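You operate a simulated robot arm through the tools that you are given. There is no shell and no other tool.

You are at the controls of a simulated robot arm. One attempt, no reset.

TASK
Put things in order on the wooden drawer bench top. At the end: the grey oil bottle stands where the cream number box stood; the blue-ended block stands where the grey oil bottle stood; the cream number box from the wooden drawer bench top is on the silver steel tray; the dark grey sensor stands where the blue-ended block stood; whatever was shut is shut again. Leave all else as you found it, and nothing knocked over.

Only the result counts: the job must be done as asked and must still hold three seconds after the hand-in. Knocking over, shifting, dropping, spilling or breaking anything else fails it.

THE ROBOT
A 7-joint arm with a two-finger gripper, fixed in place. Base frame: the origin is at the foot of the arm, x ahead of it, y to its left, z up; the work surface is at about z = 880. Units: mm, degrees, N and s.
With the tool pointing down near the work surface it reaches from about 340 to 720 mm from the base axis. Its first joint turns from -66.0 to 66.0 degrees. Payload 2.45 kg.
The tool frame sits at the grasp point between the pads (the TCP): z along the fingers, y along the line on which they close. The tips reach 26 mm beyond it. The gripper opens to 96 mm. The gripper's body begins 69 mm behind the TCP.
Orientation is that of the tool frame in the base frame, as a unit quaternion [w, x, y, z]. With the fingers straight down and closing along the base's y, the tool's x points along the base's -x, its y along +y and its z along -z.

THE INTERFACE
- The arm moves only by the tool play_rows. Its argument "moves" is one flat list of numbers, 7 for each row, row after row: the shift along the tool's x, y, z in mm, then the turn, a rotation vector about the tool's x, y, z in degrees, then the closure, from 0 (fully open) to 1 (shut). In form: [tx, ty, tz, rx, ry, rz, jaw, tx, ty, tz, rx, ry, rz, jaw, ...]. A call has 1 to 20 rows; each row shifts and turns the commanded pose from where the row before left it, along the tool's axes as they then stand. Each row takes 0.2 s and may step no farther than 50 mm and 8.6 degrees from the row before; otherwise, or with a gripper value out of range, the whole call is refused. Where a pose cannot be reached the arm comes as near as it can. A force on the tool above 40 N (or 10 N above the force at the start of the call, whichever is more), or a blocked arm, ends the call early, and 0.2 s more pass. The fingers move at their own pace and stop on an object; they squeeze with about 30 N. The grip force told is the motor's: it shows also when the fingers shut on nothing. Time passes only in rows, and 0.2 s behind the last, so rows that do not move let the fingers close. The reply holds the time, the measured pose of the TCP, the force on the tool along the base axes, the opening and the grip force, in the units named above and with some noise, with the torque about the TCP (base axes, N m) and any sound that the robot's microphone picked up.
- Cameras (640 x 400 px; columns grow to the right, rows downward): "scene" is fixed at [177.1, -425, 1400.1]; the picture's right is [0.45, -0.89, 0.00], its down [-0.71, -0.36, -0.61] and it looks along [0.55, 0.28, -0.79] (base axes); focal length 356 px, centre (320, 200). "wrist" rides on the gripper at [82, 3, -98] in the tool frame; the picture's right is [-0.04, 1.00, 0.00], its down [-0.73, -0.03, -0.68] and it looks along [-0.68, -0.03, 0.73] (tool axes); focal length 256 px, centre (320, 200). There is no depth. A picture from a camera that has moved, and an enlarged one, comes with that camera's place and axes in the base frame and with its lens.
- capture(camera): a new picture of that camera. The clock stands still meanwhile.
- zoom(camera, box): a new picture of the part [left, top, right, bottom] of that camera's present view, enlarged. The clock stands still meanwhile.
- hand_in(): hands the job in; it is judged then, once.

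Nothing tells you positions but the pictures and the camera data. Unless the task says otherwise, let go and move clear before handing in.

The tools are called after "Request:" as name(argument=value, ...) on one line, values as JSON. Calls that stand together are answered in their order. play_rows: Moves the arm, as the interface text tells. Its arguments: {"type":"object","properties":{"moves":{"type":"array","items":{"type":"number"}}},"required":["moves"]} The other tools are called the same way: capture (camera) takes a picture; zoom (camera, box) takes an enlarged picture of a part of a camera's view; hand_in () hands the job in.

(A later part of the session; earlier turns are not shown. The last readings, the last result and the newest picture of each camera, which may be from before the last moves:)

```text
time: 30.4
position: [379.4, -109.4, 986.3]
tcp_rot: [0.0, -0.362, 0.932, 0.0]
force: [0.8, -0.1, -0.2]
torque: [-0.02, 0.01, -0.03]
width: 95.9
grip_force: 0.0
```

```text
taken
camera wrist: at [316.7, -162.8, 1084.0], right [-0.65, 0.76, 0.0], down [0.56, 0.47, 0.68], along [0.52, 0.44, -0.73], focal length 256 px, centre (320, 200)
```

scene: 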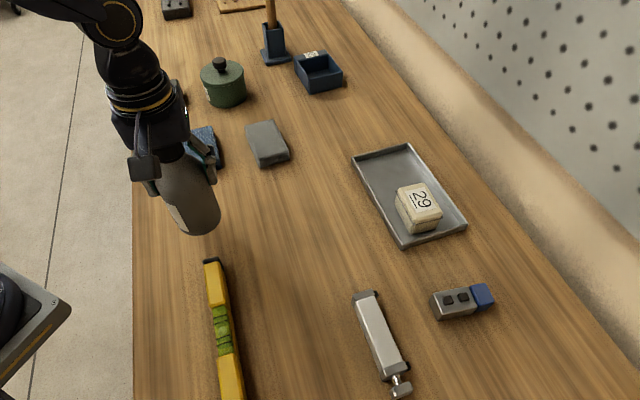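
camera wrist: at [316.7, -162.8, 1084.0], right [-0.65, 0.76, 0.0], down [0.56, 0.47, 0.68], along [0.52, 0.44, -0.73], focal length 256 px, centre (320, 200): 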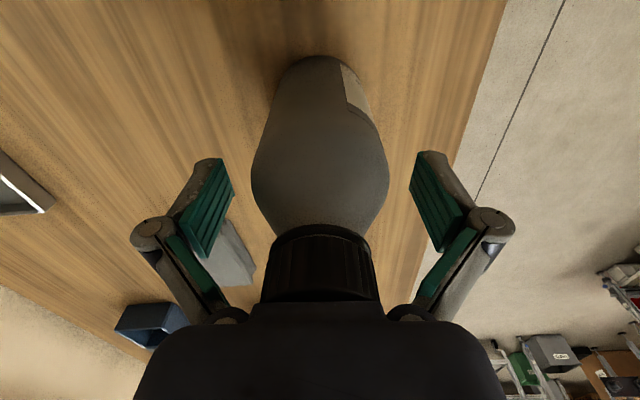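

Request:
play_rows(moves=[0, 0, -15, 0, 0, 0, 0, 0, 0, -25, 0, 0, 0, 0, 0, 0, -25, 0, 0, 0, 0, 0, 0, -25, 0, 0, 0, 0, 0, 0, -25, 0, 0, 0, 0, 21, -21.8, 0, 0, 0, 0, 0, 21, -21.8, 0, 0, 0, 0, 0, 21, -21.8, 0, 0, 0, 0, 0, 21, -21.8, 0, 0, 0, 0, 0, 21, -21.8, 0, 0, 0, 0, 0, 21, -21.8, 0, 0, 0, 0, 0, 21, -21.8, 0, 0, 0, 0, 0, 21, -21.8, 0, 0, 0, 0, 0, 21, -21.8, 0, 0, 0, 0, 0, 21, -21.8, 0, 0, 0, 0, 0, 21, -21.8, 0, 0, 0, 0, 0, 21, -21.8, 0, 0, 0, 0, 0])

Request:
play_rows(moves=[0, 0, 0, 0, 0, 8.59, 0, 0, 0, 0, 0, 0, 8.59, 0, 0, 0, 0, 0, 0, 8.59, 0, 0, 0, 0, 0, 0, 8.59, 0, 0, 0, 0, 0, 0, 8.59, 0, 0, 0, 0, 0, 0, 8.59, 0, 0, 0, 0, 0, 0, 8.59, 0, 0, 0, 0, 0, 0, 8.59, 0, 0, 0, 0, 0, 0, 8.59, 0, 0, 0, 0, 0, 0, 8.59, 0, 0, 0, 0, 0, 0, 8.59, 0, 0, 0, 0, 0, 0, 0, 0])

Request:
capture(camera="wrist")

Request:
capture(camera="scene")

```text
time: 34.0
position: [370.8, -472.7, 1103.7]
tcp_rot: [0.001, -0.363, 0.932, -0.001]
force: [0.7, -0.5, -0.1]
torque: [0.02, 0.0, 0.01]
width: 96.0
grip_force: 0.1
```

```text
time: 36.6
position: [369.2, -472.2, 1101.4]
tcp_rot: [0.001, 0.439, 0.898, 0.0]
force: [0.9, 0.3, 0.3]
torque: [-0.02, 0.0, 0.04]
width: 96.2
grip_force: 0.1
```

```text
taken
camera wrist: at [321.9, -406.2, 1199.4], right [0.81, 0.58, 0.0], down [0.43, -0.6, 0.68], along [0.4, -0.55, -0.73], focal length 256 px, centre (320, 200)
```

wrist: 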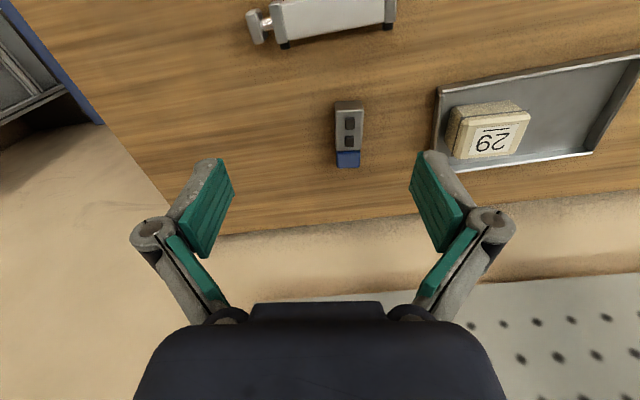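

```text
taken
```

scene: 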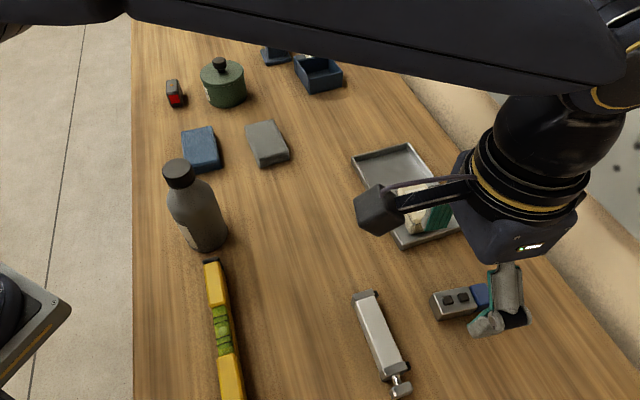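

Request:
zoom(camera="wrist", box=[300, 80, 400, 180])

```text
4.00 times, centred on (350, 130) of wrist
camera zoom: at [321.9, -406.2, 1199.4], right [0.81, 0.58, 0.0], down [0.43, -0.6, 0.68], along [0.4, -0.55, -0.73], focal length 1024 px, centre (200, 480)
```

zoom: 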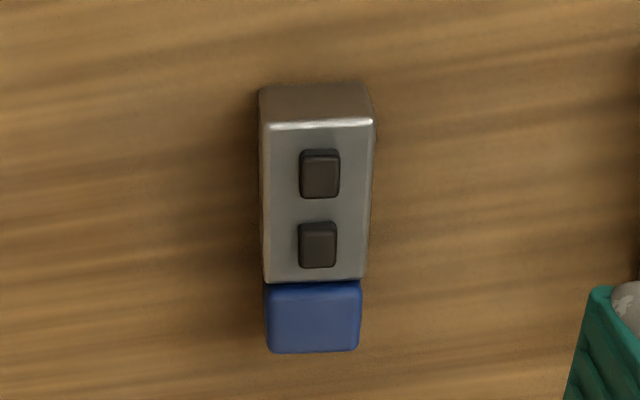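

The blue-ended block is about 32 × 84 × 28 mm, centred near (452.5, -521), and its axis lines up with the gripper. I'll move over it at a safe height.

Request:
play_rows(moves=[-14.8, 5.92, 23.5, 0, 0, 0, 0, -14.8, 5.92, 23.5, 0, 0, 0, 0, -14.8, 5.92, 23.5, 0, 0, 0, 0, -14.8, 5.92, 23.5, 0, 0, 0, 0, -14.8, 5.92, 23.5, 0, 0, 0, 0, -14.8, 5.92, 23.5, 0, 0, 0, 0, 0, 0, 0, 0, 0, 0, 0])

Request:
capture(camera="wrist")

Request:
zoom(camera="wrist", box=[250, 80, 390, 200])

Request:
capture(camera="scene")

```text
time: 38.2
position: [449.2, -518.5, 960.5]
tcp_rot: [0.0, 0.439, 0.899, -0.001]
force: [0.5, -0.3, -0.1]
torque: [-0.02, 0.01, 0.03]
width: 96.0
grip_force: 0.1
out of reach, approached as far as the arm can: row 6
```

```text
taken
camera wrist: at [402.4, -452.1, 1057.3], right [0.81, 0.58, 0.0], down [0.43, -0.6, 0.68], along [0.4, -0.55, -0.73], focal length 256 px, centre (320, 200)
```

wrist: 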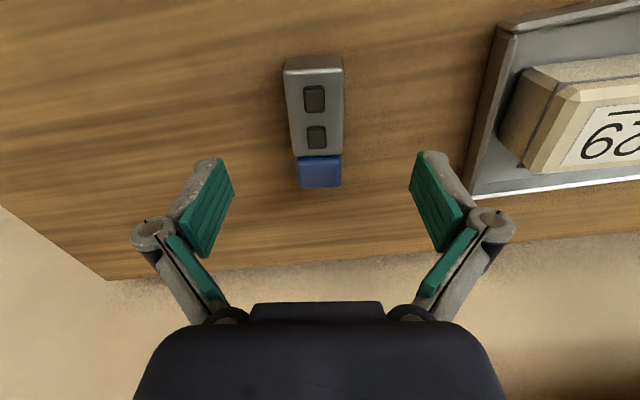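

```text
3.33 times, centred on (320, 140) of wrist
camera zoom: at [402.4, -452.1, 1057.3], right [0.81, 0.58, 0.0], down [0.43, -0.6, 0.68], along [0.4, -0.55, -0.73], focal length 853 px, centre (320, 400)
```

zoom: 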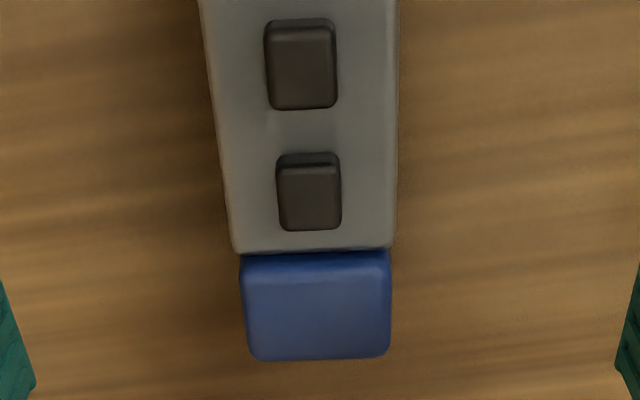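

```text
taken
```

scene: 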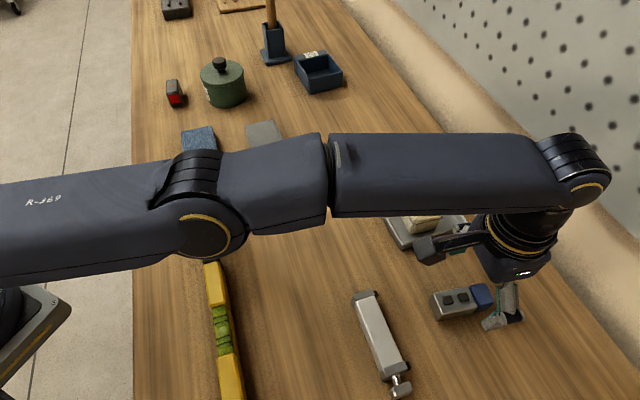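

Request:
play_rows(moves=[0, -2.5, 20, 0, 0, 0, 0, -3, 0, 10, 0, 0, 0, 0, 0, 0, 8, 0, 0, 0, 0, 0, 0, 0, 0, 0, 0, 0])

Request:
capture(camera="wrist")

Request:
zoom(camera="scene", box=[400, 200, 560, 340])

```text
time: 39.2
position: [449.1, -521.0, 920.2]
tcp_rot: [-0.001, 0.439, 0.899, 0.0]
force: [-0.7, 0.0, 0.1]
torque: [-0.01, -0.02, 0.01]
width: 96.2
grip_force: 0.1
```

```text
taken
camera wrist: at [401.7, -455.6, 1018.6], right [0.81, 0.58, 0.0], down [0.43, -0.6, 0.68], along [0.4, -0.55, -0.73], focal length 256 px, centre (320, 200)
```

wrist: 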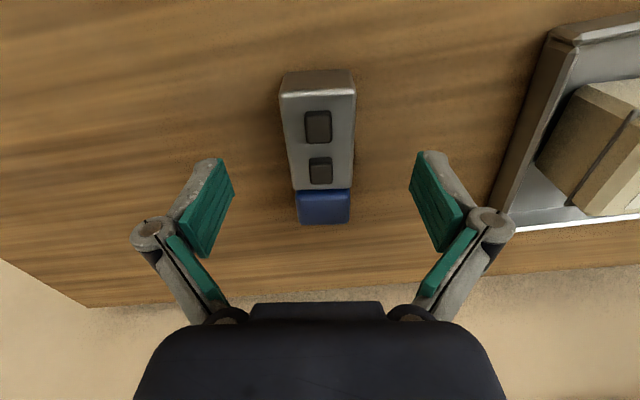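

```text
2.86 times, centred on (480, 270) of scene
camera zoom: at [177.1, -425.0, 1400.1], right [0.45, -0.89, 0.0], down [-0.71, -0.36, -0.61], along [0.55, 0.28, -0.79], focal length 1017 px, centre (-137, 0)
```

zoom: 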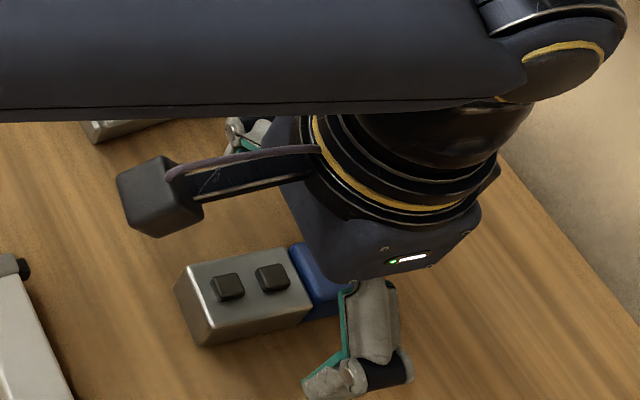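

Request:
play_rows(moves=[0, 0, 5, 0, 0, 0, 0, 0, 0, 5, 0, 0, 0, 0, 0, 0, 0, 0, 0, 0, 0.3, 0, 0, 0, 0, 0, 0, 1, 0, 0, 0, 0, 0, 0, 1, 0, 0, 0, 0, 0, 0, 1, 0, 0, 0, 0, 0, 0, 1, 0, 0, 0, 0, 0, 0, 1])

Request:
capture(camera="wrist")

```text
time: 41.0
position: [448.1, -520.7, 911.9]
tcp_rot: [0.0, 0.439, 0.899, 0.0]
force: [1.2, 0.6, 0.0]
torque: [0.07, 0.02, -0.01]
width: 33.4
grip_force: 30.0
```

```text
taken
camera wrist: at [401.1, -455.2, 1010.0], right [0.81, 0.58, 0.0], down [0.43, -0.6, 0.68], along [0.4, -0.55, -0.73], focal length 256 px, centre (320, 200)
```

wrist: 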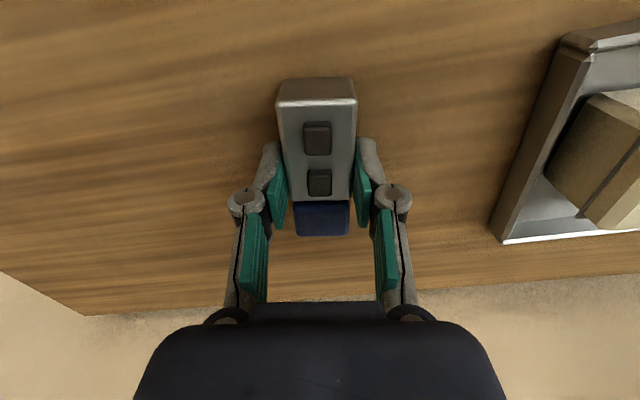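

The block is gripped. I'll lift it inward and carry it over to where the bottle stood.

Request:
play_rows(moves=[0, 0, -8, 0, 0, 0, 1, 0, 0, -20, 0, 0, 0, 1, 15.67, 0, -20, 0, 0, 0, 1, 15.67, 0, -20, 0, 0, 0, 1, 15.67, 0, -12, 0, 0, 0, 1, 12.19, 22.73, 0, 0, 0, 0, 1, 12.19, 22.73, 0, 0, 0, 0, 1, 12.19, 22.73, 0, 0, 0, 0, 1, 12.19, 22.73, 0, 0, 0, 0, 1, 12.19, 22.73, 0, 0, 0, 0, 1, 12.19, 22.73, 0, 0, 0, 0, 1, 12.19, 22.73, 0, 0, 0, 0, 1, 12.19, 22.73, 0, 0, 0, 0, 1, 12.19, 22.73, 0, 0, 0, 0, 1, 0, 0, 0, 0, 0, 0, 1])

Request:
capture(camera="wrist")

Request:
capture(camera="scene")

```text
time: 44.2
position: [513.8, -269.0, 991.6]
tcp_rot: [0.0, 0.438, 0.899, 0.0]
force: [-0.6, -0.4, -2.4]
torque: [0.01, -0.03, -0.01]
width: 33.4
grip_force: 30.1
```

```text
taken
camera wrist: at [464.9, -202.9, 1090.2], right [0.81, 0.58, 0.0], down [0.43, -0.6, 0.68], along [0.4, -0.55, -0.73], focal length 256 px, centre (320, 200)
```

wrist: 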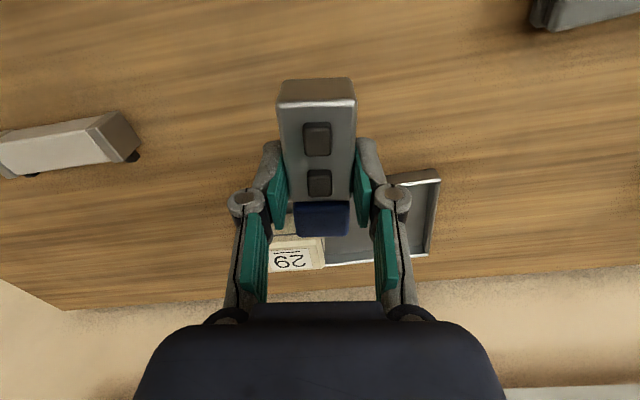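

```text
taken
```

scene: 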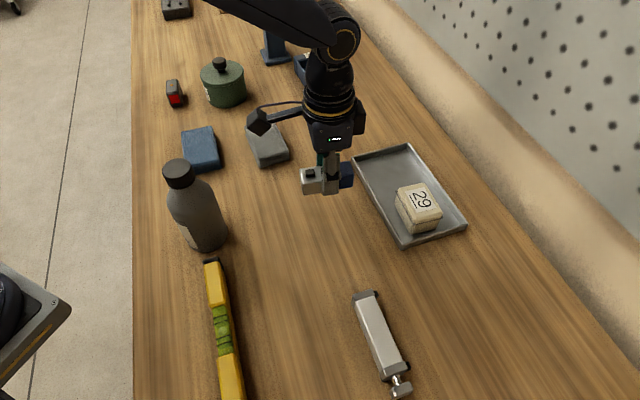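

Request:
play_rows(moves=[-3, -0.3, 20, 0, 0, 0, 1, 0, 0, 25, 0, 0, 0, 1, 0, 0, 20, 0, 0, 0, 1, 0, 0, 9, 0, 0, 0, 1, 0, 0, 4, 0, 0, 0, 1, 0, 0, 0, 0, 0, 0, 1])

Request:
play_rows(moves=[0, 0, 1, 0, 0, 0, 1, 0, 0, 0, 0, 0, 0, 1])

Request:
capture(camera="wrist")

Request:
zoom(camera="scene", box=[260, 130, 420, 260])

```text
time: 45.6
position: [515.1, -274.2, 914.6]
tcp_rot: [0.0, 0.439, 0.899, 0.0]
force: [-0.3, 0.0, -1.9]
torque: [-0.01, 0.02, -0.03]
width: 33.5
grip_force: 29.6
```

```text
time: 46.2
position: [516.6, -273.8, 915.6]
tcp_rot: [0.0, 0.438, 0.899, 0.0]
force: [-1.7, -0.4, -1.4]
torque: [-0.02, 0.02, 0.03]
width: 33.4
grip_force: 29.9
```

```text
taken
camera wrist: at [468.3, -207.7, 1012.4], right [0.81, 0.58, 0.0], down [0.43, -0.6, 0.68], along [0.4, -0.55, -0.73], focal length 256 px, centre (320, 200)
```

wrist: 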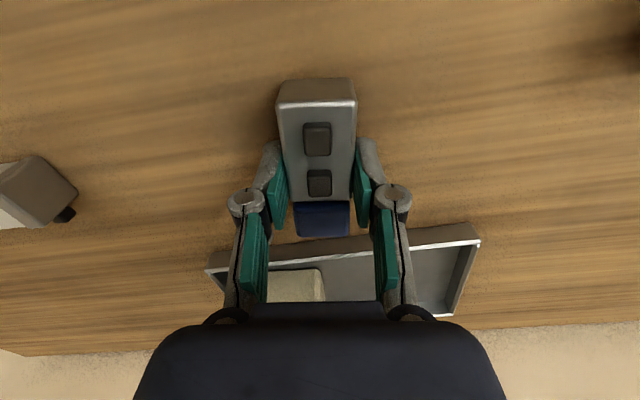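

```text
3.08 times, centred on (340, 195) of scene
camera zoom: at [177.1, -425.0, 1400.1], right [0.45, -0.89, 0.0], down [-0.71, -0.36, -0.61], along [0.55, 0.28, -0.79], focal length 1095 px, centre (258, 215)
```

zoom: 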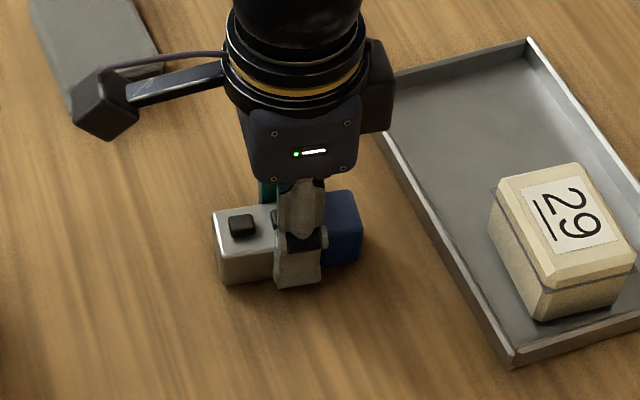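

Request:
play_rows(moves=[2, 0, 1, 0, 0, 0, 1, 0, 0, 0, 0, 0, 0, 1])

Request:
play_rows(moves=[0, 0, 1, 0, 0, 0, 1, 0, 0, 0, 0, 0, 0, 1])

```text
time: 46.8
position: [514.1, -273.4, 912.9]
tcp_rot: [0.0, 0.438, 0.899, 0.0]
force: [0.1, 0.7, -1.6]
torque: [0.03, -0.03, 0.01]
width: 33.6
grip_force: 29.6
```

```text
time: 47.4
position: [514.8, -272.7, 912.2]
tcp_rot: [0.0, 0.438, 0.899, 0.0]
force: [-1.0, 0.3, 2.9]
torque: [0.07, 0.05, 0.02]
width: 33.4
grip_force: 30.2
```

The block is touching down. I'll release it and lift away.

Request:
play_rows(moves=[0, 0, 0, 0, 0, 0, 0.5, 0, 0, 0, 0, 0, 0, 0.3, 0, 0, 0, 0, 0, 0, 0.3, 0, 0, 0, 0, 0, 0, 0.3, 0, 0, -10, 0, 0, 0, 0.3, 0, 0, -20, 0, 0, 0, 0.3, 0, 0, -25, 0, 0, 0, 0.3, 0, 0, -25, 0, 0, 0, 0.3, 0, 0, -25, 0, 0, 0, 0.3, 0, 0, -25, 0, 0, 0, 0.3, 0, 0, 0, 0, 0, 0, 0.3])

Request:
capture(camera="wrist")

Request:
capture(camera="scene")

```text
time: 49.8
position: [514.9, -271.3, 1041.8]
tcp_rot: [0.0, 0.439, 0.898, 0.0]
force: [0.1, 0.7, -0.1]
torque: [0.01, -0.02, 0.0]
width: 67.2
grip_force: 0.1
```

```text
taken
camera wrist: at [466.7, -206.2, 1139.8], right [0.81, 0.58, 0.0], down [0.43, -0.6, 0.68], along [0.4, -0.55, -0.73], focal length 256 px, centre (320, 200)
```

wrist: 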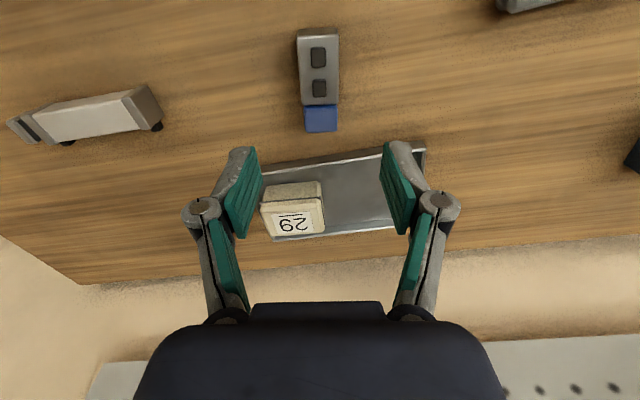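

```text
taken
```

scene: 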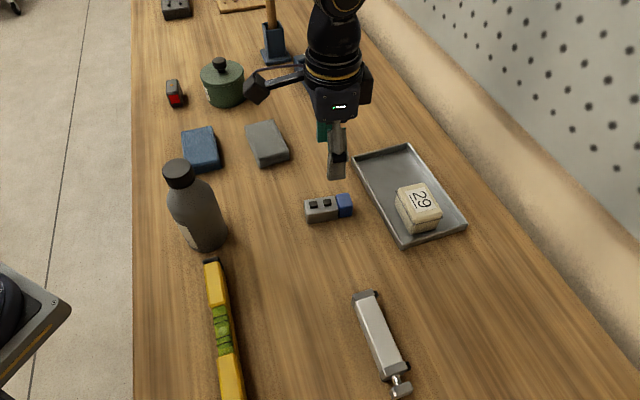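

The blue-ended block stands at the bottle's old spot. I'll move towards the sensor at a safe height and look at it with the wrist camera.

Request:
play_rows(moves=[21.5, 18.96, -4, 0, 0, 0, 0.3, 21.5, 18.96, -4, 0, 0, 0, 0.3, 21.5, 18.96, -4, 0, 0, 0, 0.3, 21.5, 18.96, -4, 0, 0, 0, 0.3, 21.5, 18.96, -4, 0, 0, 0, 0.3, 21.5, 18.96, -4, 0, 0, 0, 0.3, 21.5, 18.96, -4, 0, 0, 0, 0.3, 21.5, 18.96, -4, 0, 0, 0, 0.3, 21.5, 18.96, -4, 0, 0, 0, 0.3, 21.5, 18.96, -4, 0, 0, 0, 0.3, 21.5, 18.96, -4, 0, 0, 0, 0.3, 21.5, 18.96, -4, 0, 0, 0, 0.3, 21.5, 18.96, -4, 0, 0, 0, 0.3, 21.5, 18.96, -4, 0, 0, 0, 0.3, 0, 0, 0, 0, 0, 0, 0.3])

Request:
play_rows(moves=[0, 0, 0, 0, 0, -8.4, 0, 0, 0, 0, 0, 0, -8.4, 0, 0, 0, 0, 0, 0, -8.4, 0, 0, 0, 0, 0, 0, -8.4, 0, 0, 0, 0, 0, 0, -8.4, 0, 0, 0, 0, 0, 0, -8.4, 0, 0, 0, 0, 0, 0, -8.4, 0, 0, 0, 0, 0, 0, -8.4, 0, 0, 0, 0, 0, 0, 0, 0])

Request:
capture(camera="wrist")

Request:
capture(camera="scene")

```text
time: 53.0
position: [538.3, 129.7, 1098.3]
tcp_rot: [0.0, 0.439, 0.899, 0.001]
force: [-0.3, -0.1, 0.0]
torque: [0.01, 0.01, 0.01]
width: 67.1
grip_force: 0.0
```

```text
time: 55.0
position: [537.9, 129.2, 1097.4]
tcp_rot: [0.0, -0.133, 0.991, 0.0]
force: [0.0, 0.1, 0.7]
torque: [0.01, -0.01, -0.02]
width: 96.0
grip_force: 0.0
```

```text
taken
camera wrist: at [458.4, 110.3, 1195.6], right [-0.23, 0.97, 0.0], down [0.72, 0.17, 0.68], along [0.66, 0.15, -0.73], focal length 256 px, centre (320, 200)
```

wrist: 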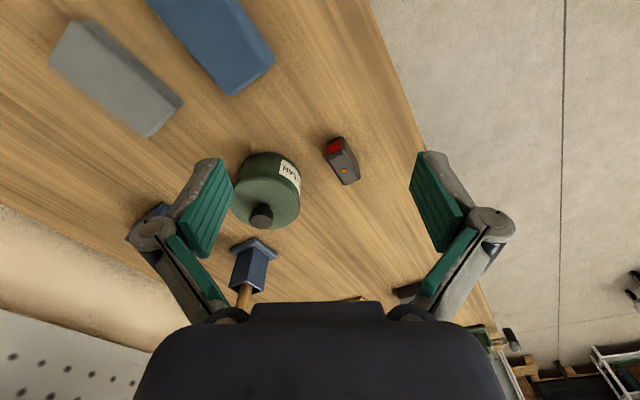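

```text
taken
```

scene: 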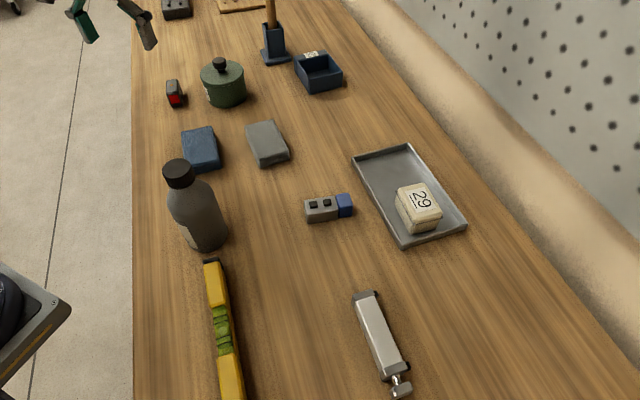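

Request:
zoom(camera="wrist", box=[280, 110, 400, 210])

Request:
zoom(camera="scene", box=[150, 50, 250, 130])

```text
4.00 times, centred on (340, 160) of wrist
camera zoom: at [458.4, 110.3, 1195.6], right [-0.23, 0.97, 0.0], down [0.72, 0.17, 0.68], along [0.66, 0.15, -0.73], focal length 1024 px, centre (240, 360)
```

zoom: 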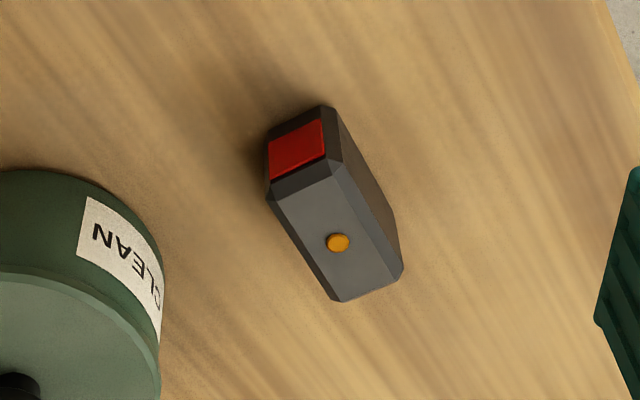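

```text
5.00 times, centred on (200, 90) of scene
camera zoom: at [177.1, -425.0, 1400.1], right [0.45, -0.89, 0.0], down [-0.71, -0.36, -0.61], along [0.55, 0.28, -0.79], focal length 1779 px, centre (920, 750)
```

zoom: 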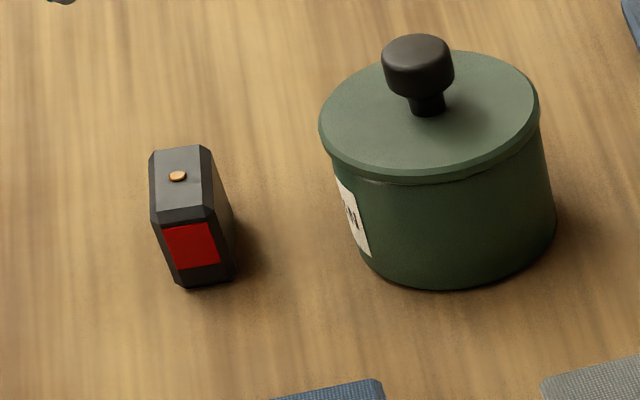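

The sensor is about 23 × 50 × 36 mm at roughly (649, 188), long axis near 43°. The green pot sits right beside its flat side, so I'll grip it along its long axis, where the fingers stay clear of the pot.

Request:
play_rows(moves=[0, 0, 0, 0, 0, 7.72, 0, 0, 0, 0, 0, 0, 7.72, 0, 0, 0, 0, 0, 0, 7.72, 0, 0, 0, 0, 0, 0, 7.72, 0, 0, 0, 0, 0, 0, 7.72, 0, 0, 0, 0, 0, 0, 7.72, 0, 0, 0, 0, 0, 0, 7.72, 0, 0, 0, 0, 0, 0, 7.72, 0, -6.8, 24.2, 19.5, 0, 0, 0, 0, -6.8, 24.2, 19.5, 0, 0, 0, 0, -6.8, 24.2, 19.5, 0, 0, 0, 0, -6.8, 24.2, 19.5, 0, 0, 0, 0.2, -6.8, 24.2, 19.5, 0, 0, 0, 0.2, 0, 0, 0, 0, 0, 0, 0.2])

Request:
capture(camera="wrist")

Request:
capture(camera="scene")

```text
time: 58.0
position: [651.5, 186.8, 999.0]
tcp_rot: [0.0, 0.396, 0.918, 0.0]
force: [-0.5, 0.6, 0.5]
torque: [0.02, 0.02, -0.01]
width: 77.0
grip_force: 0.1
```

```text
taken
camera wrist: at [596.9, 247.6, 1096.6], right [0.75, 0.66, 0.0], down [0.48, -0.55, 0.68], along [0.45, -0.51, -0.73], focal length 256 px, centre (320, 200)
```

wrist: 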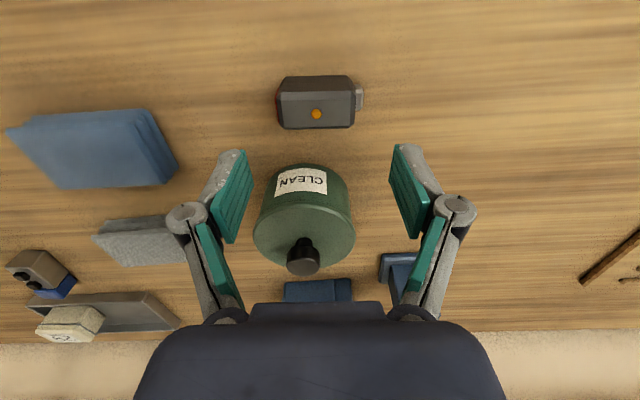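

```text
taken
```

scene: 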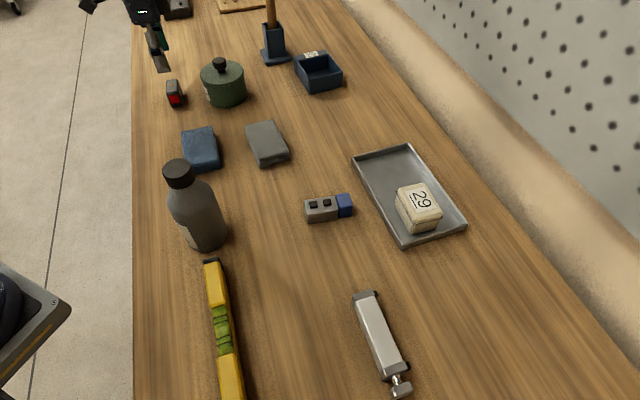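

Request:
zoom(camera="wrist", box=[260, 60, 380, 150])

```text
4.44 times, centred on (320, 105) of wrist
camera zoom: at [596.9, 247.6, 1096.6], right [0.75, 0.66, 0.0], down [0.48, -0.55, 0.68], along [0.45, -0.51, -0.73], focal length 1138 px, centre (320, 622)
```

zoom: 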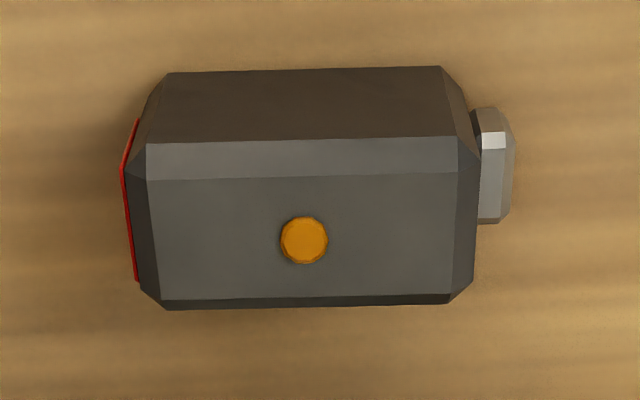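

Request:
zoom(camera="wrist", box=[230, 60, 390, 280])

```text
1.82 times, centred on (310, 170) of wrist
camera zoom: at [596.9, 247.6, 1096.6], right [0.75, 0.66, 0.0], down [0.48, -0.55, 0.68], along [0.45, -0.51, -0.73], focal length 465 px, centre (338, 254)
```

zoom: 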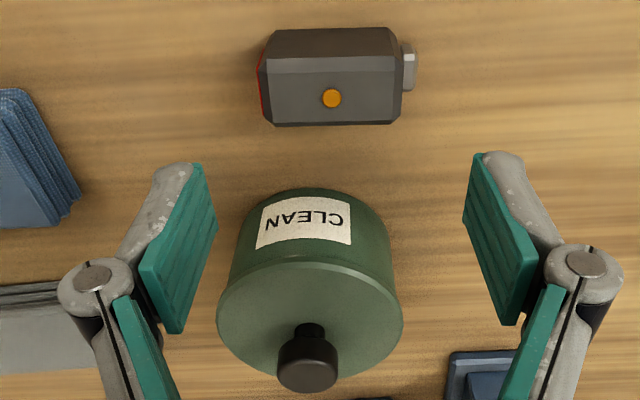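

The sensor has a small connector at its rear end, and the pot wall is about 71 mm from the sensor's centre. Gripping across the flat sides with limited opening is therefore safe and firmer. I'll raise a little, turn 90° and re-centre.

Request:
play_rows(moves=[0, 0, -20, 0, 0, 0, 0.45, 0, 0, 0, 0, 0, -8.14, 0.45, 0, 0, 0, 0, 0, -8.14, 0.45, 0, 0, 0, 0, 0, -8.14, 0.45, 0, 0, 0, 0, 0, -8.14, 0.45, 0, 0, 0, 0, 0, -8.14, 0.45, 0, 0, 0, 0, 0, -8.14, 0.45, 0, 0, 0, 0, 0, -8.14, 0.45, 0, 0, 0, 0, 0, -8.14, 0.45, 0, 0, 0, 0, 0, -8.14, 0.45, 0, 0, 0, 0, 0, -8.14, 0.45, 0, 0, 0, 0, 0, -8.14, 0.45, 2.2, 2, 20, 0, 0, 0, 0.45, 0, 0, 0, 0, 0, 0, 0.45])

Request:
capture(camera="wrist")

Request:
zoom(camera="wrist", box=[250, 30, 410, 190])

Request:
zoom(camera="scene", box=[110, 0, 270, 130])

```text
time: 61.0
position: [645.5, 187.5, 1001.5]
tcp_rot: [0.0, -0.367, 0.93, 0.0]
force: [-0.3, 0.0, 0.6]
torque: [-0.05, -0.02, 0.02]
width: 53.1
grip_force: 0.0
```

```text
taken
camera wrist: at [583.7, 133.2, 1098.9], right [-0.65, 0.76, 0.0], down [0.56, 0.48, 0.68], along [0.51, 0.44, -0.73], focal length 256 px, centre (320, 200)
```

wrist: 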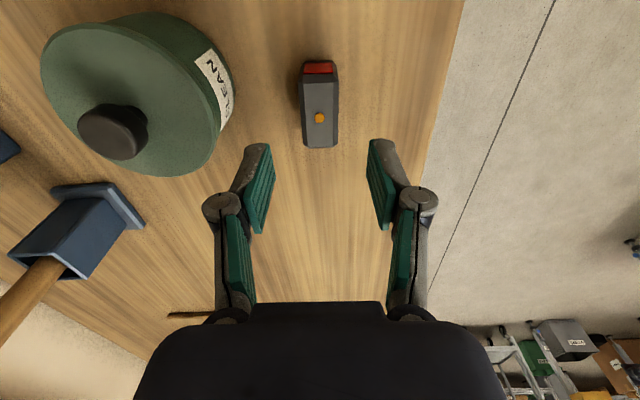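

```text
2.50 times, centred on (330, 110) of wrist
camera zoom: at [583.7, 133.2, 1098.9], right [-0.65, 0.76, 0.0], down [0.56, 0.48, 0.68], along [0.51, 0.44, -0.73], focal length 640 px, centre (295, 425)
```

zoom: 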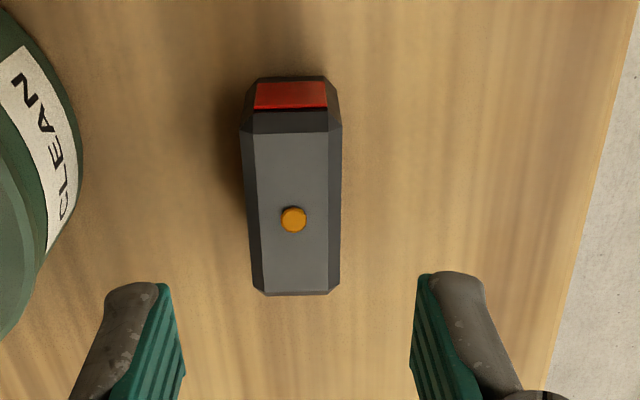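

```text
3.08 times, centred on (190, 65) of scene
camera zoom: at [177.1, -425.0, 1400.1], right [0.45, -0.89, 0.0], down [-0.71, -0.36, -0.61], along [0.55, 0.28, -0.79], focal length 1095 px, centre (720, 615)
```

zoom: 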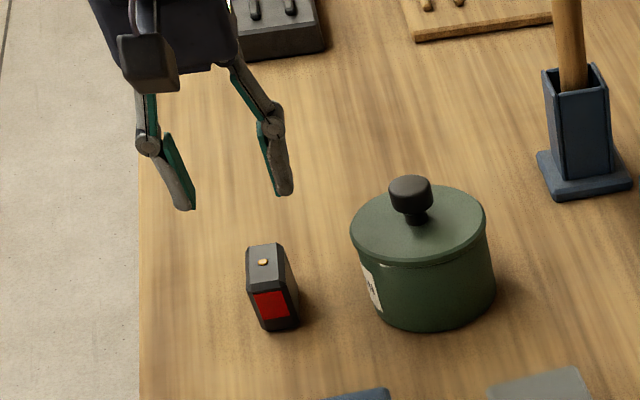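

Request:
play_rows(moves=[-1, 0, 20, 0, 0, 0, 0.45, 0, 0, 20, 0, 0, 0, 0.45, 0, 0, 20, 0, 0, 0, 0.45, 0, 0, 10, 0, 0, 0, 0.45, 0, 0, 0, 0, 0, 0, 0.45])

Request:
capture(camera="wrist")

Request:
zoom(camera="scene", box=[110, 20, 270, 130])

```text
time: 62.2
position: [647.0, 187.2, 928.2]
tcp_rot: [-0.001, -0.366, 0.93, 0.0]
force: [-0.6, 0.0, -0.2]
torque: [-0.03, -0.01, 0.0]
width: 52.8
grip_force: 0.1
```

```text
taken
camera wrist: at [585.3, 134.1, 1026.3], right [-0.65, 0.76, 0.0], down [0.56, 0.48, 0.68], along [0.51, 0.44, -0.73], focal length 256 px, centre (320, 200)
```

wrist: 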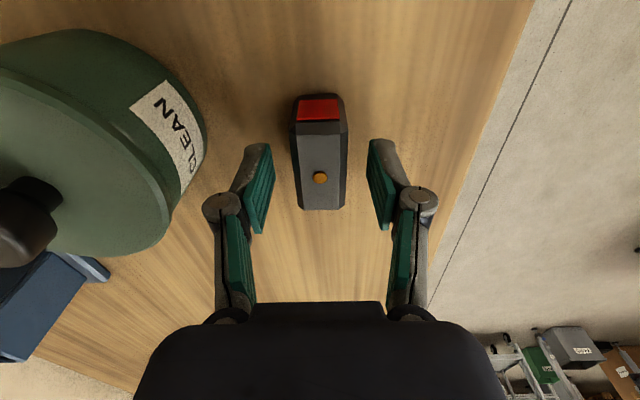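

```text
3.64 times, centred on (190, 75) of scene
camera zoom: at [177.1, -425.0, 1400.1], right [0.45, -0.89, 0.0], down [-0.71, -0.36, -0.61], along [0.55, 0.28, -0.79], focal length 1294 px, centre (793, 654)
```

zoom: 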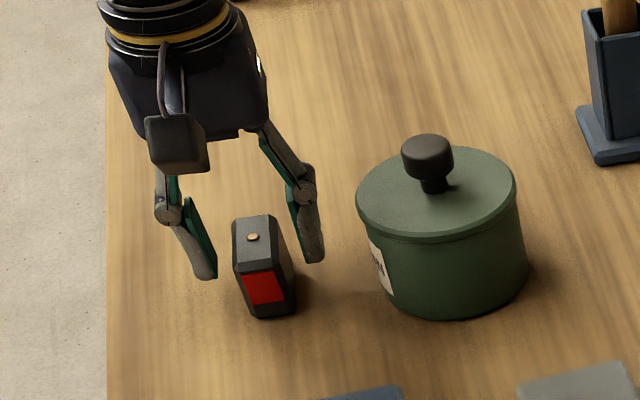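

Request:
play_rows(moves=[0, 0, 10, 0, 0, 0, 0.45, 0, 0, 8, 0, 0, 0, 0.45, 0, 0, 0, 0, 0, 0, 0.6, 0, 0, 0, 0, 0, 0, 1, 0, 0, 0, 0, 0, 0, 1, 0, 0, 0, 0, 0, 0, 1, 0, 0, 0, 0, 0, 0, 1])

Request:
capture(camera="wrist")

Request:
zoom(camera="scene", box=[110, 20, 270, 130])

```text
time: 63.8
position: [647.0, 188.4, 912.4]
tcp_rot: [0.0, -0.366, 0.931, 0.0]
force: [-0.2, -0.1, 1.1]
torque: [0.04, 0.0, 0.03]
width: 26.9
grip_force: 29.8
```

```text
taken
camera wrist: at [585.2, 134.9, 1009.7], right [-0.65, 0.76, 0.0], down [0.56, 0.48, 0.68], along [0.51, 0.44, -0.73], focal length 256 px, centre (320, 200)
```

wrist: 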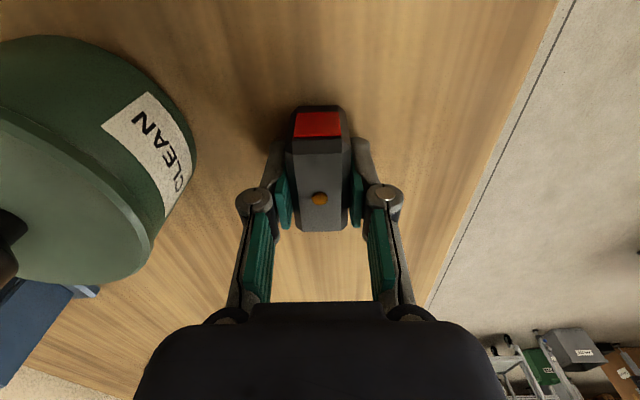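

```text
3.64 times, centred on (190, 75) of scene
camera zoom: at [177.1, -425.0, 1400.1], right [0.45, -0.89, 0.0], down [-0.71, -0.36, -0.61], along [0.55, 0.28, -0.79], focal length 1294 px, centre (793, 654)
```

zoom: 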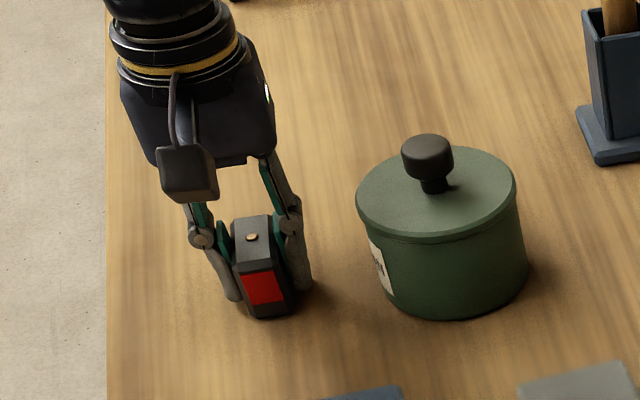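

The sensor is gripped firmly at 27 mm. I'll lift it, pull back from the pot, and carry it over the clear middle of the bench.

Request:
play_rows(moves=[0, 0, -10, 0, 0, 0, 1, 0, 0, -20, 0, 0, 0, 1, 0, 0, -30, 0, 0, 0, 1, 27.6, 1.7, -16, 0, 0, 0, 1, 27.6, 1.7, -16, 0, 0, 0, 1, 27.6, 1.7, -16, 0, 0, 0, 1, 27.6, 1.7, -16, 0, 0, 0, 1, 27.6, 1.7, -16, 0, 0, 0, 1, 23.36, -19.24, 0, 0, 0, 0, 1, 23.36, -19.24, 0, 0, 0, 0, 1, 23.36, -19.24, 0, 0, 0, 0, 1, 23.36, -19.24, 0, 0, 0, 0, 1, 23.36, -19.24, 0, 0, 0, 0, 1, 23.36, -19.24, 0, 0, 0, 0, 1, 23.36, -19.24, 0, 0, 0, 0, 1, 23.36, -19.24, 0, 0, 0, 0, 1, 23.36, -19.24, 0, 0, 0, 0, 1, 23.36, -19.24, 0, 0, 0, 0, 1])

Request:
capture(camera="scene")

Request:
capture(camera="wrist")

```text
time: 67.6
position: [501.4, -201.5, 1051.1]
tcp_rot: [0.0, -0.368, 0.93, 0.0]
force: [-0.9, -0.5, 0.1]
torque: [0.02, 0.0, 0.02]
width: 27.0
grip_force: 29.9
```

```text
taken
```

scene: 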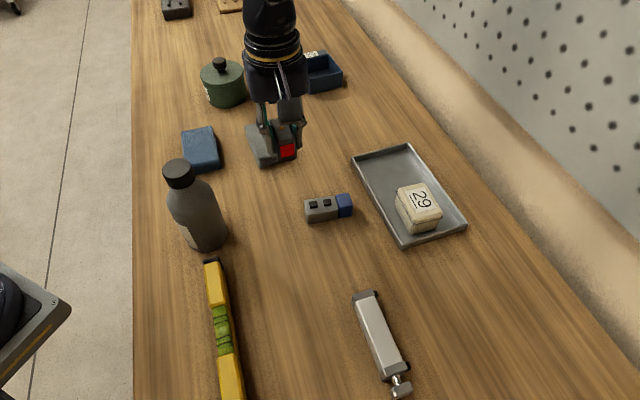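

```text
taken
camera wrist: at [438.8, -255.2, 1149.4], right [-0.65, 0.76, 0.0], down [0.56, 0.48, 0.68], along [0.51, 0.44, -0.73], focal length 256 px, centre (320, 200)
```

wrist: 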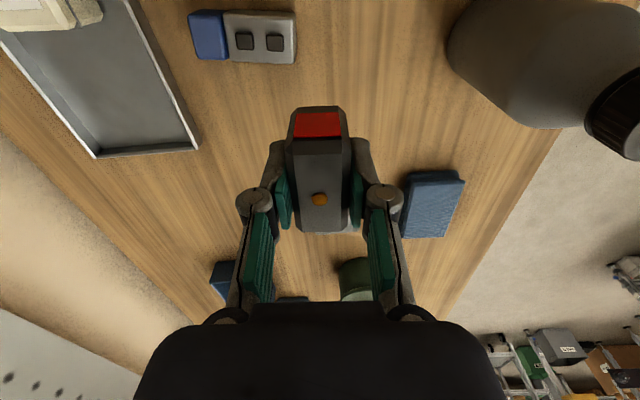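

Request:
play_rows(moves=[26.75, -15.75, 0, 0, 0, 0, 1, 26.75, -15.75, 0, 0, 0, 0, 1, 26.75, -15.75, 0, 0, 0, 0, 1, 26.75, -15.75, 0, 0, 0, 0, 1, 26.75, -15.75, 0, 0, 0, 0, 1, 26.75, -15.75, 0, 0, 0, 0, 1, 26.75, -15.75, 0, 0, 0, 0, 1, 26.75, -15.75, 0, 0, 0, 0, 1, 0, 0, 20, 0, 0, 0, 1, 0, 0, 20, 0, 0, 0, 1, 10.45, -18.8, 10, 0, 0, 0, 1, 10.45, -18.8, 10, 0, 0, 0, 1, 10.45, -18.8, 10, 0, 0, 0, 1, 10.45, -18.8, 10, 0, 0, 0, 1, 0, 0, 0, 0, 0, 0, 1])

Request:
capture(camera="wrist")

Request:
capture(camera="scene")

```text
time: 70.8
position: [448.1, -517.4, 970.3]
tcp_rot: [0.0, -0.367, 0.93, 0.0]
force: [0.5, -0.7, 0.2]
torque: [0.02, 0.05, -0.03]
width: 27.1
grip_force: 29.8
out of reach, approached as far as the arm can: row 14
```

```text
taken
camera wrist: at [386.2, -571.3, 1069.1], right [-0.65, 0.76, 0.0], down [0.56, 0.48, 0.68], along [0.51, 0.44, -0.73], focal length 256 px, centre (320, 200)
```

wrist: 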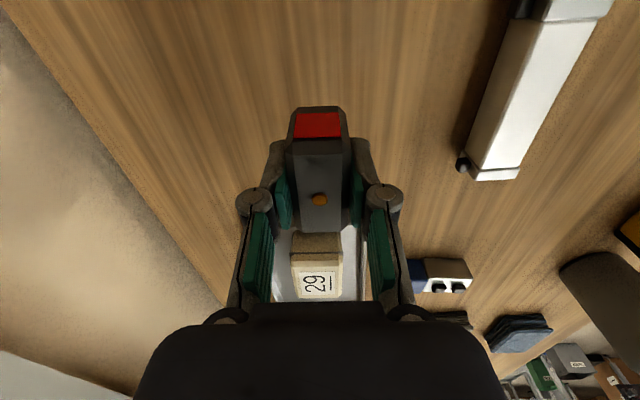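

```text
taken
```

scene: 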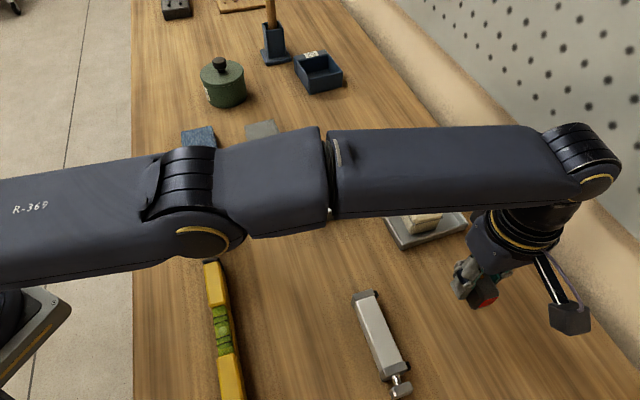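

Request:
play_rows(moves=[0, 0, 20, 0, 0, 0, 1, 0, 0, 16, 0, 0, 0, 1, 2.3, -5.8, 0, 0, 0, 0, 1, 0, 0, 10, 0, 0, 0, 1, 0, 0, 0, 0, 0, 0, 1])

Request:
capture(camera="wrist")

Request:
zoom(camera="scene", box=[400, 220, 560, 350])

```text
time: 72.0
position: [448.3, -521.3, 927.7]
tcp_rot: [0.0, -0.366, 0.93, 0.001]
force: [0.3, 0.8, -1.0]
torque: [0.01, -0.03, -0.02]
width: 27.0
grip_force: 30.2
```

```text
taken
camera wrist: at [385.9, -575.2, 1025.0], right [-0.65, 0.76, 0.0], down [0.56, 0.48, 0.68], along [0.51, 0.44, -0.73], focal length 256 px, centre (320, 200)
```

wrist: 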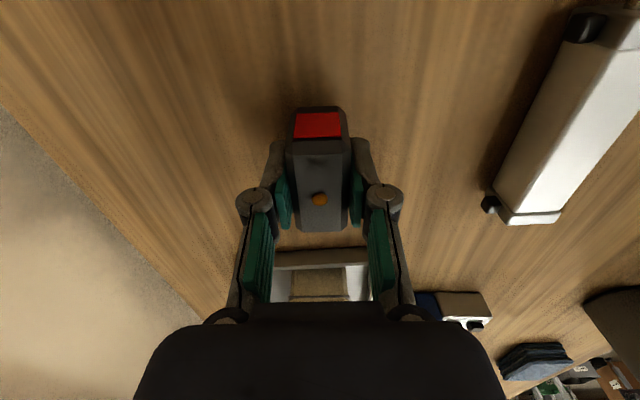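

```text
3.08 times, centred on (480, 285) of scene
camera zoom: at [177.1, -425.0, 1400.1], right [0.45, -0.89, 0.0], down [-0.71, -0.36, -0.61], along [0.55, 0.28, -0.79], focal length 1095 px, centre (-172, -62)
```

zoom: 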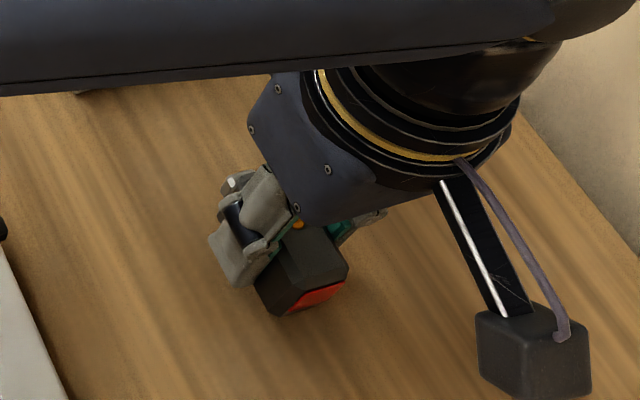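

Request:
play_rows(moves=[-0.7, -3, 6, 0, 0, 0, 1, 0, 0, 5, 0, 0, 0, 1, 0, 0, 2, 0, 0, 0, 1, 0, 0, 0, 0, 0, 0, 1])

Request:
play_rows(moves=[0, 0, 1, 0, 0, 0, 1, 0, 0, 0, 0, 0, 0, 1])

Request:
capture(camera="wrist")

```text
time: 73.0
position: [448.6, -520.3, 914.7]
tcp_rot: [0.0, -0.366, 0.93, 0.0]
force: [0.7, 0.5, 0.1]
torque: [0.0, 0.01, 0.01]
width: 27.1
grip_force: 29.8
out of reach, approached as far as the arm can: row 1
```

```text
time: 73.6
position: [449.9, -519.8, 913.2]
tcp_rot: [0.0, -0.367, 0.93, 0.001]
force: [-0.3, -0.4, 0.3]
torque: [-0.02, 0.01, -0.02]
width: 27.1
grip_force: 29.8
```

```text
taken
camera wrist: at [387.6, -574.3, 1010.2], right [-0.65, 0.76, 0.0], down [0.56, 0.48, 0.68], along [0.51, 0.44, -0.73], focal length 256 px, centre (320, 200)
```

wrist: 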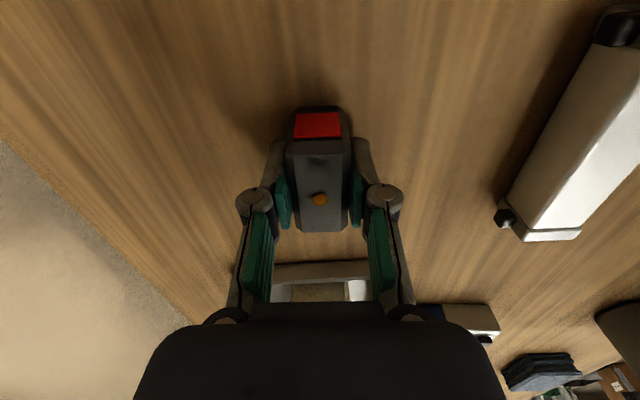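

Request:
play_rows(moves=[0, 0, 1, 0, 0, 0, 1, 0, 0, 0, 0, 0, 0, 1])

Request:
play_rows(moves=[0, 0, 0.8, 0, 0, 0, 1, 0, 0, 0, 0, 0, 0, 1])

```text
time: 74.2
position: [449.9, -520.6, 911.1]
tcp_rot: [0.0, -0.367, 0.93, 0.0]
force: [1.1, 1.3, 5.6]
torque: [0.05, -0.01, 0.0]
width: 27.1
grip_force: 30.1
```

```text
time: 74.8
position: [450.6, -521.4, 911.4]
tcp_rot: [0.001, -0.366, 0.931, -0.002]
force: [0.7, 4.9, 17.6]
torque: [0.13, 0.01, 0.02]
width: 26.9
grip_force: 30.4
```

The sensor is down on the bench. I'll ease off slightly, release and rise.

Request:
play_rows(moves=[0, 0, -0.8, 0, 0, 0, 1, 0, 0, 0, 0, 0, 0, 0.6, 0, 0, 0, 0, 0, 0, 0.4, 0, 0, 0, 0, 0, 0, 0.4, 0, 0, 0, 0, 0, 0, 0.4, 0, 0, -10, 0, 0, 0, 0.4, 0, 0, -20, 0, 0, 0, 0.4, 0, 0, -20, 0, 0, 0, 0.4, 11, 10, -20, 0, 0, 0, 0.4, 11, 10, -20, 0, 0, 0, 0.4, 11, 10, -20, 0, 0, 0, 0.4, 11, 10, -20, 0, 0, 0, 0.4, 0, 0, 0, 0, 0, 0, 0.4])

Request:
capture(camera="wrist")

Request:
capture(camera="scene")

```text
time: 77.6
position: [396.3, -534.7, 1043.6]
tcp_rot: [0.0, -0.367, 0.93, 0.001]
force: [0.3, -0.1, 0.6]
torque: [0.02, -0.01, 0.01]
width: 57.7
grip_force: 0.0
out of reach, approached as far as the arm can: row 9, 10, 11, 12
```

```text
taken
camera wrist: at [334.8, -588.6, 1141.2], right [-0.65, 0.76, 0.0], down [0.56, 0.48, 0.68], along [0.51, 0.44, -0.73], focal length 256 px, centre (320, 200)
```

wrist: 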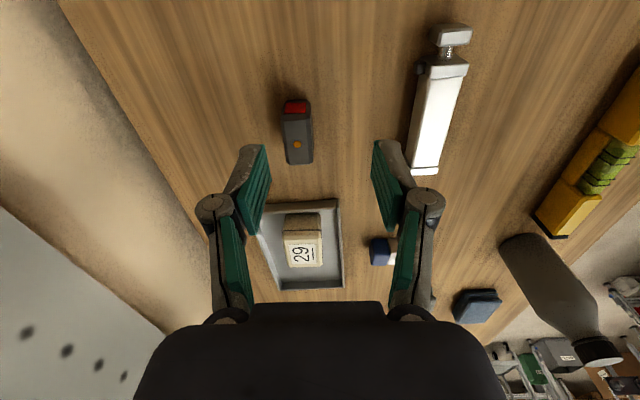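

```text
taken
```

scene: 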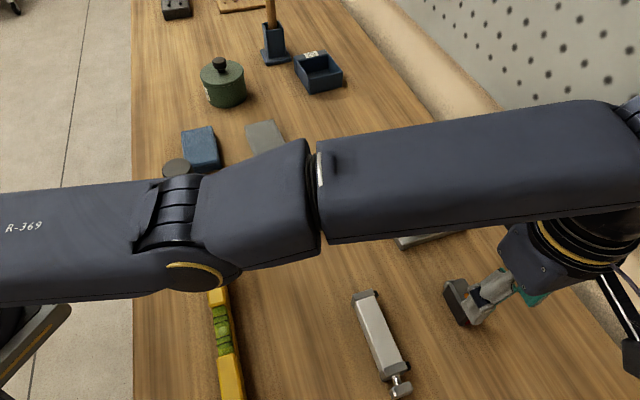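

Request:
play_rows(moves=[-12.5, 22.6, -6, 0, 0, 0, 0.4, -12.5, 22.6, -6, 0, 0, 0, 0.4, -12.5, 22.6, -6, 0, 0, 0, 0.4, -12.5, 22.6, -6, 0, 0, 0, 0.4, -12.5, 22.6, -6, 0, 0, 0, 0, -12.5, 22.6, -6, 0, 0, 0, 0, -12.5, 22.6, -6, 0, 0, 0, 0, -12.5, 22.6, -6, 0, 0, 0, 0, 0, 0, 0, 0, 0, 0, 0])

Request:
capture(camera="scene")

Request:
capture(camera="wrist")

```text
time: 79.6
position: [436.1, -474.9, 1141.1]
tcp_rot: [-0.001, -0.366, 0.93, 0.001]
force: [-0.1, -0.8, -0.2]
torque: [-0.01, 0.01, -0.02]
width: 95.9
grip_force: 0.0
out of reach, approached as far as the arm can: row 1, 2, 3, 4, 5, 6, 7, 8
```

```text
taken
```

scene: 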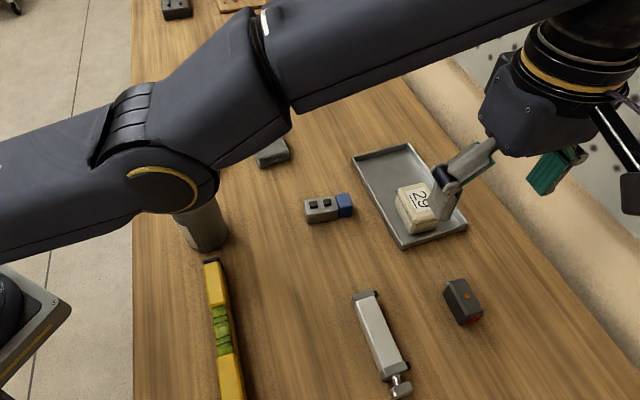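

```text
taken
camera wrist: at [374.2, -529.8, 1239.2], right [-0.65, 0.76, 0.0], down [0.56, 0.48, 0.68], along [0.51, 0.44, -0.73], focal length 256 px, centre (320, 200)
```

wrist: 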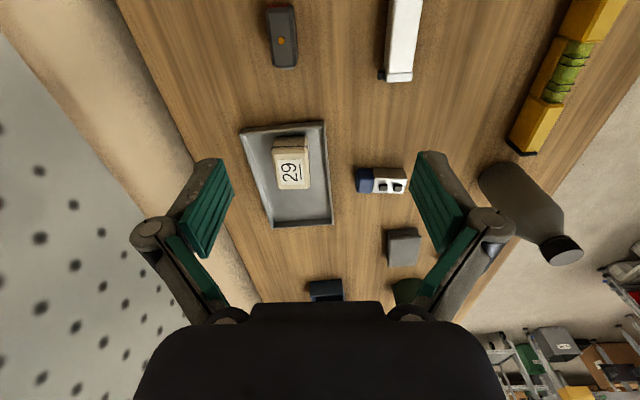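

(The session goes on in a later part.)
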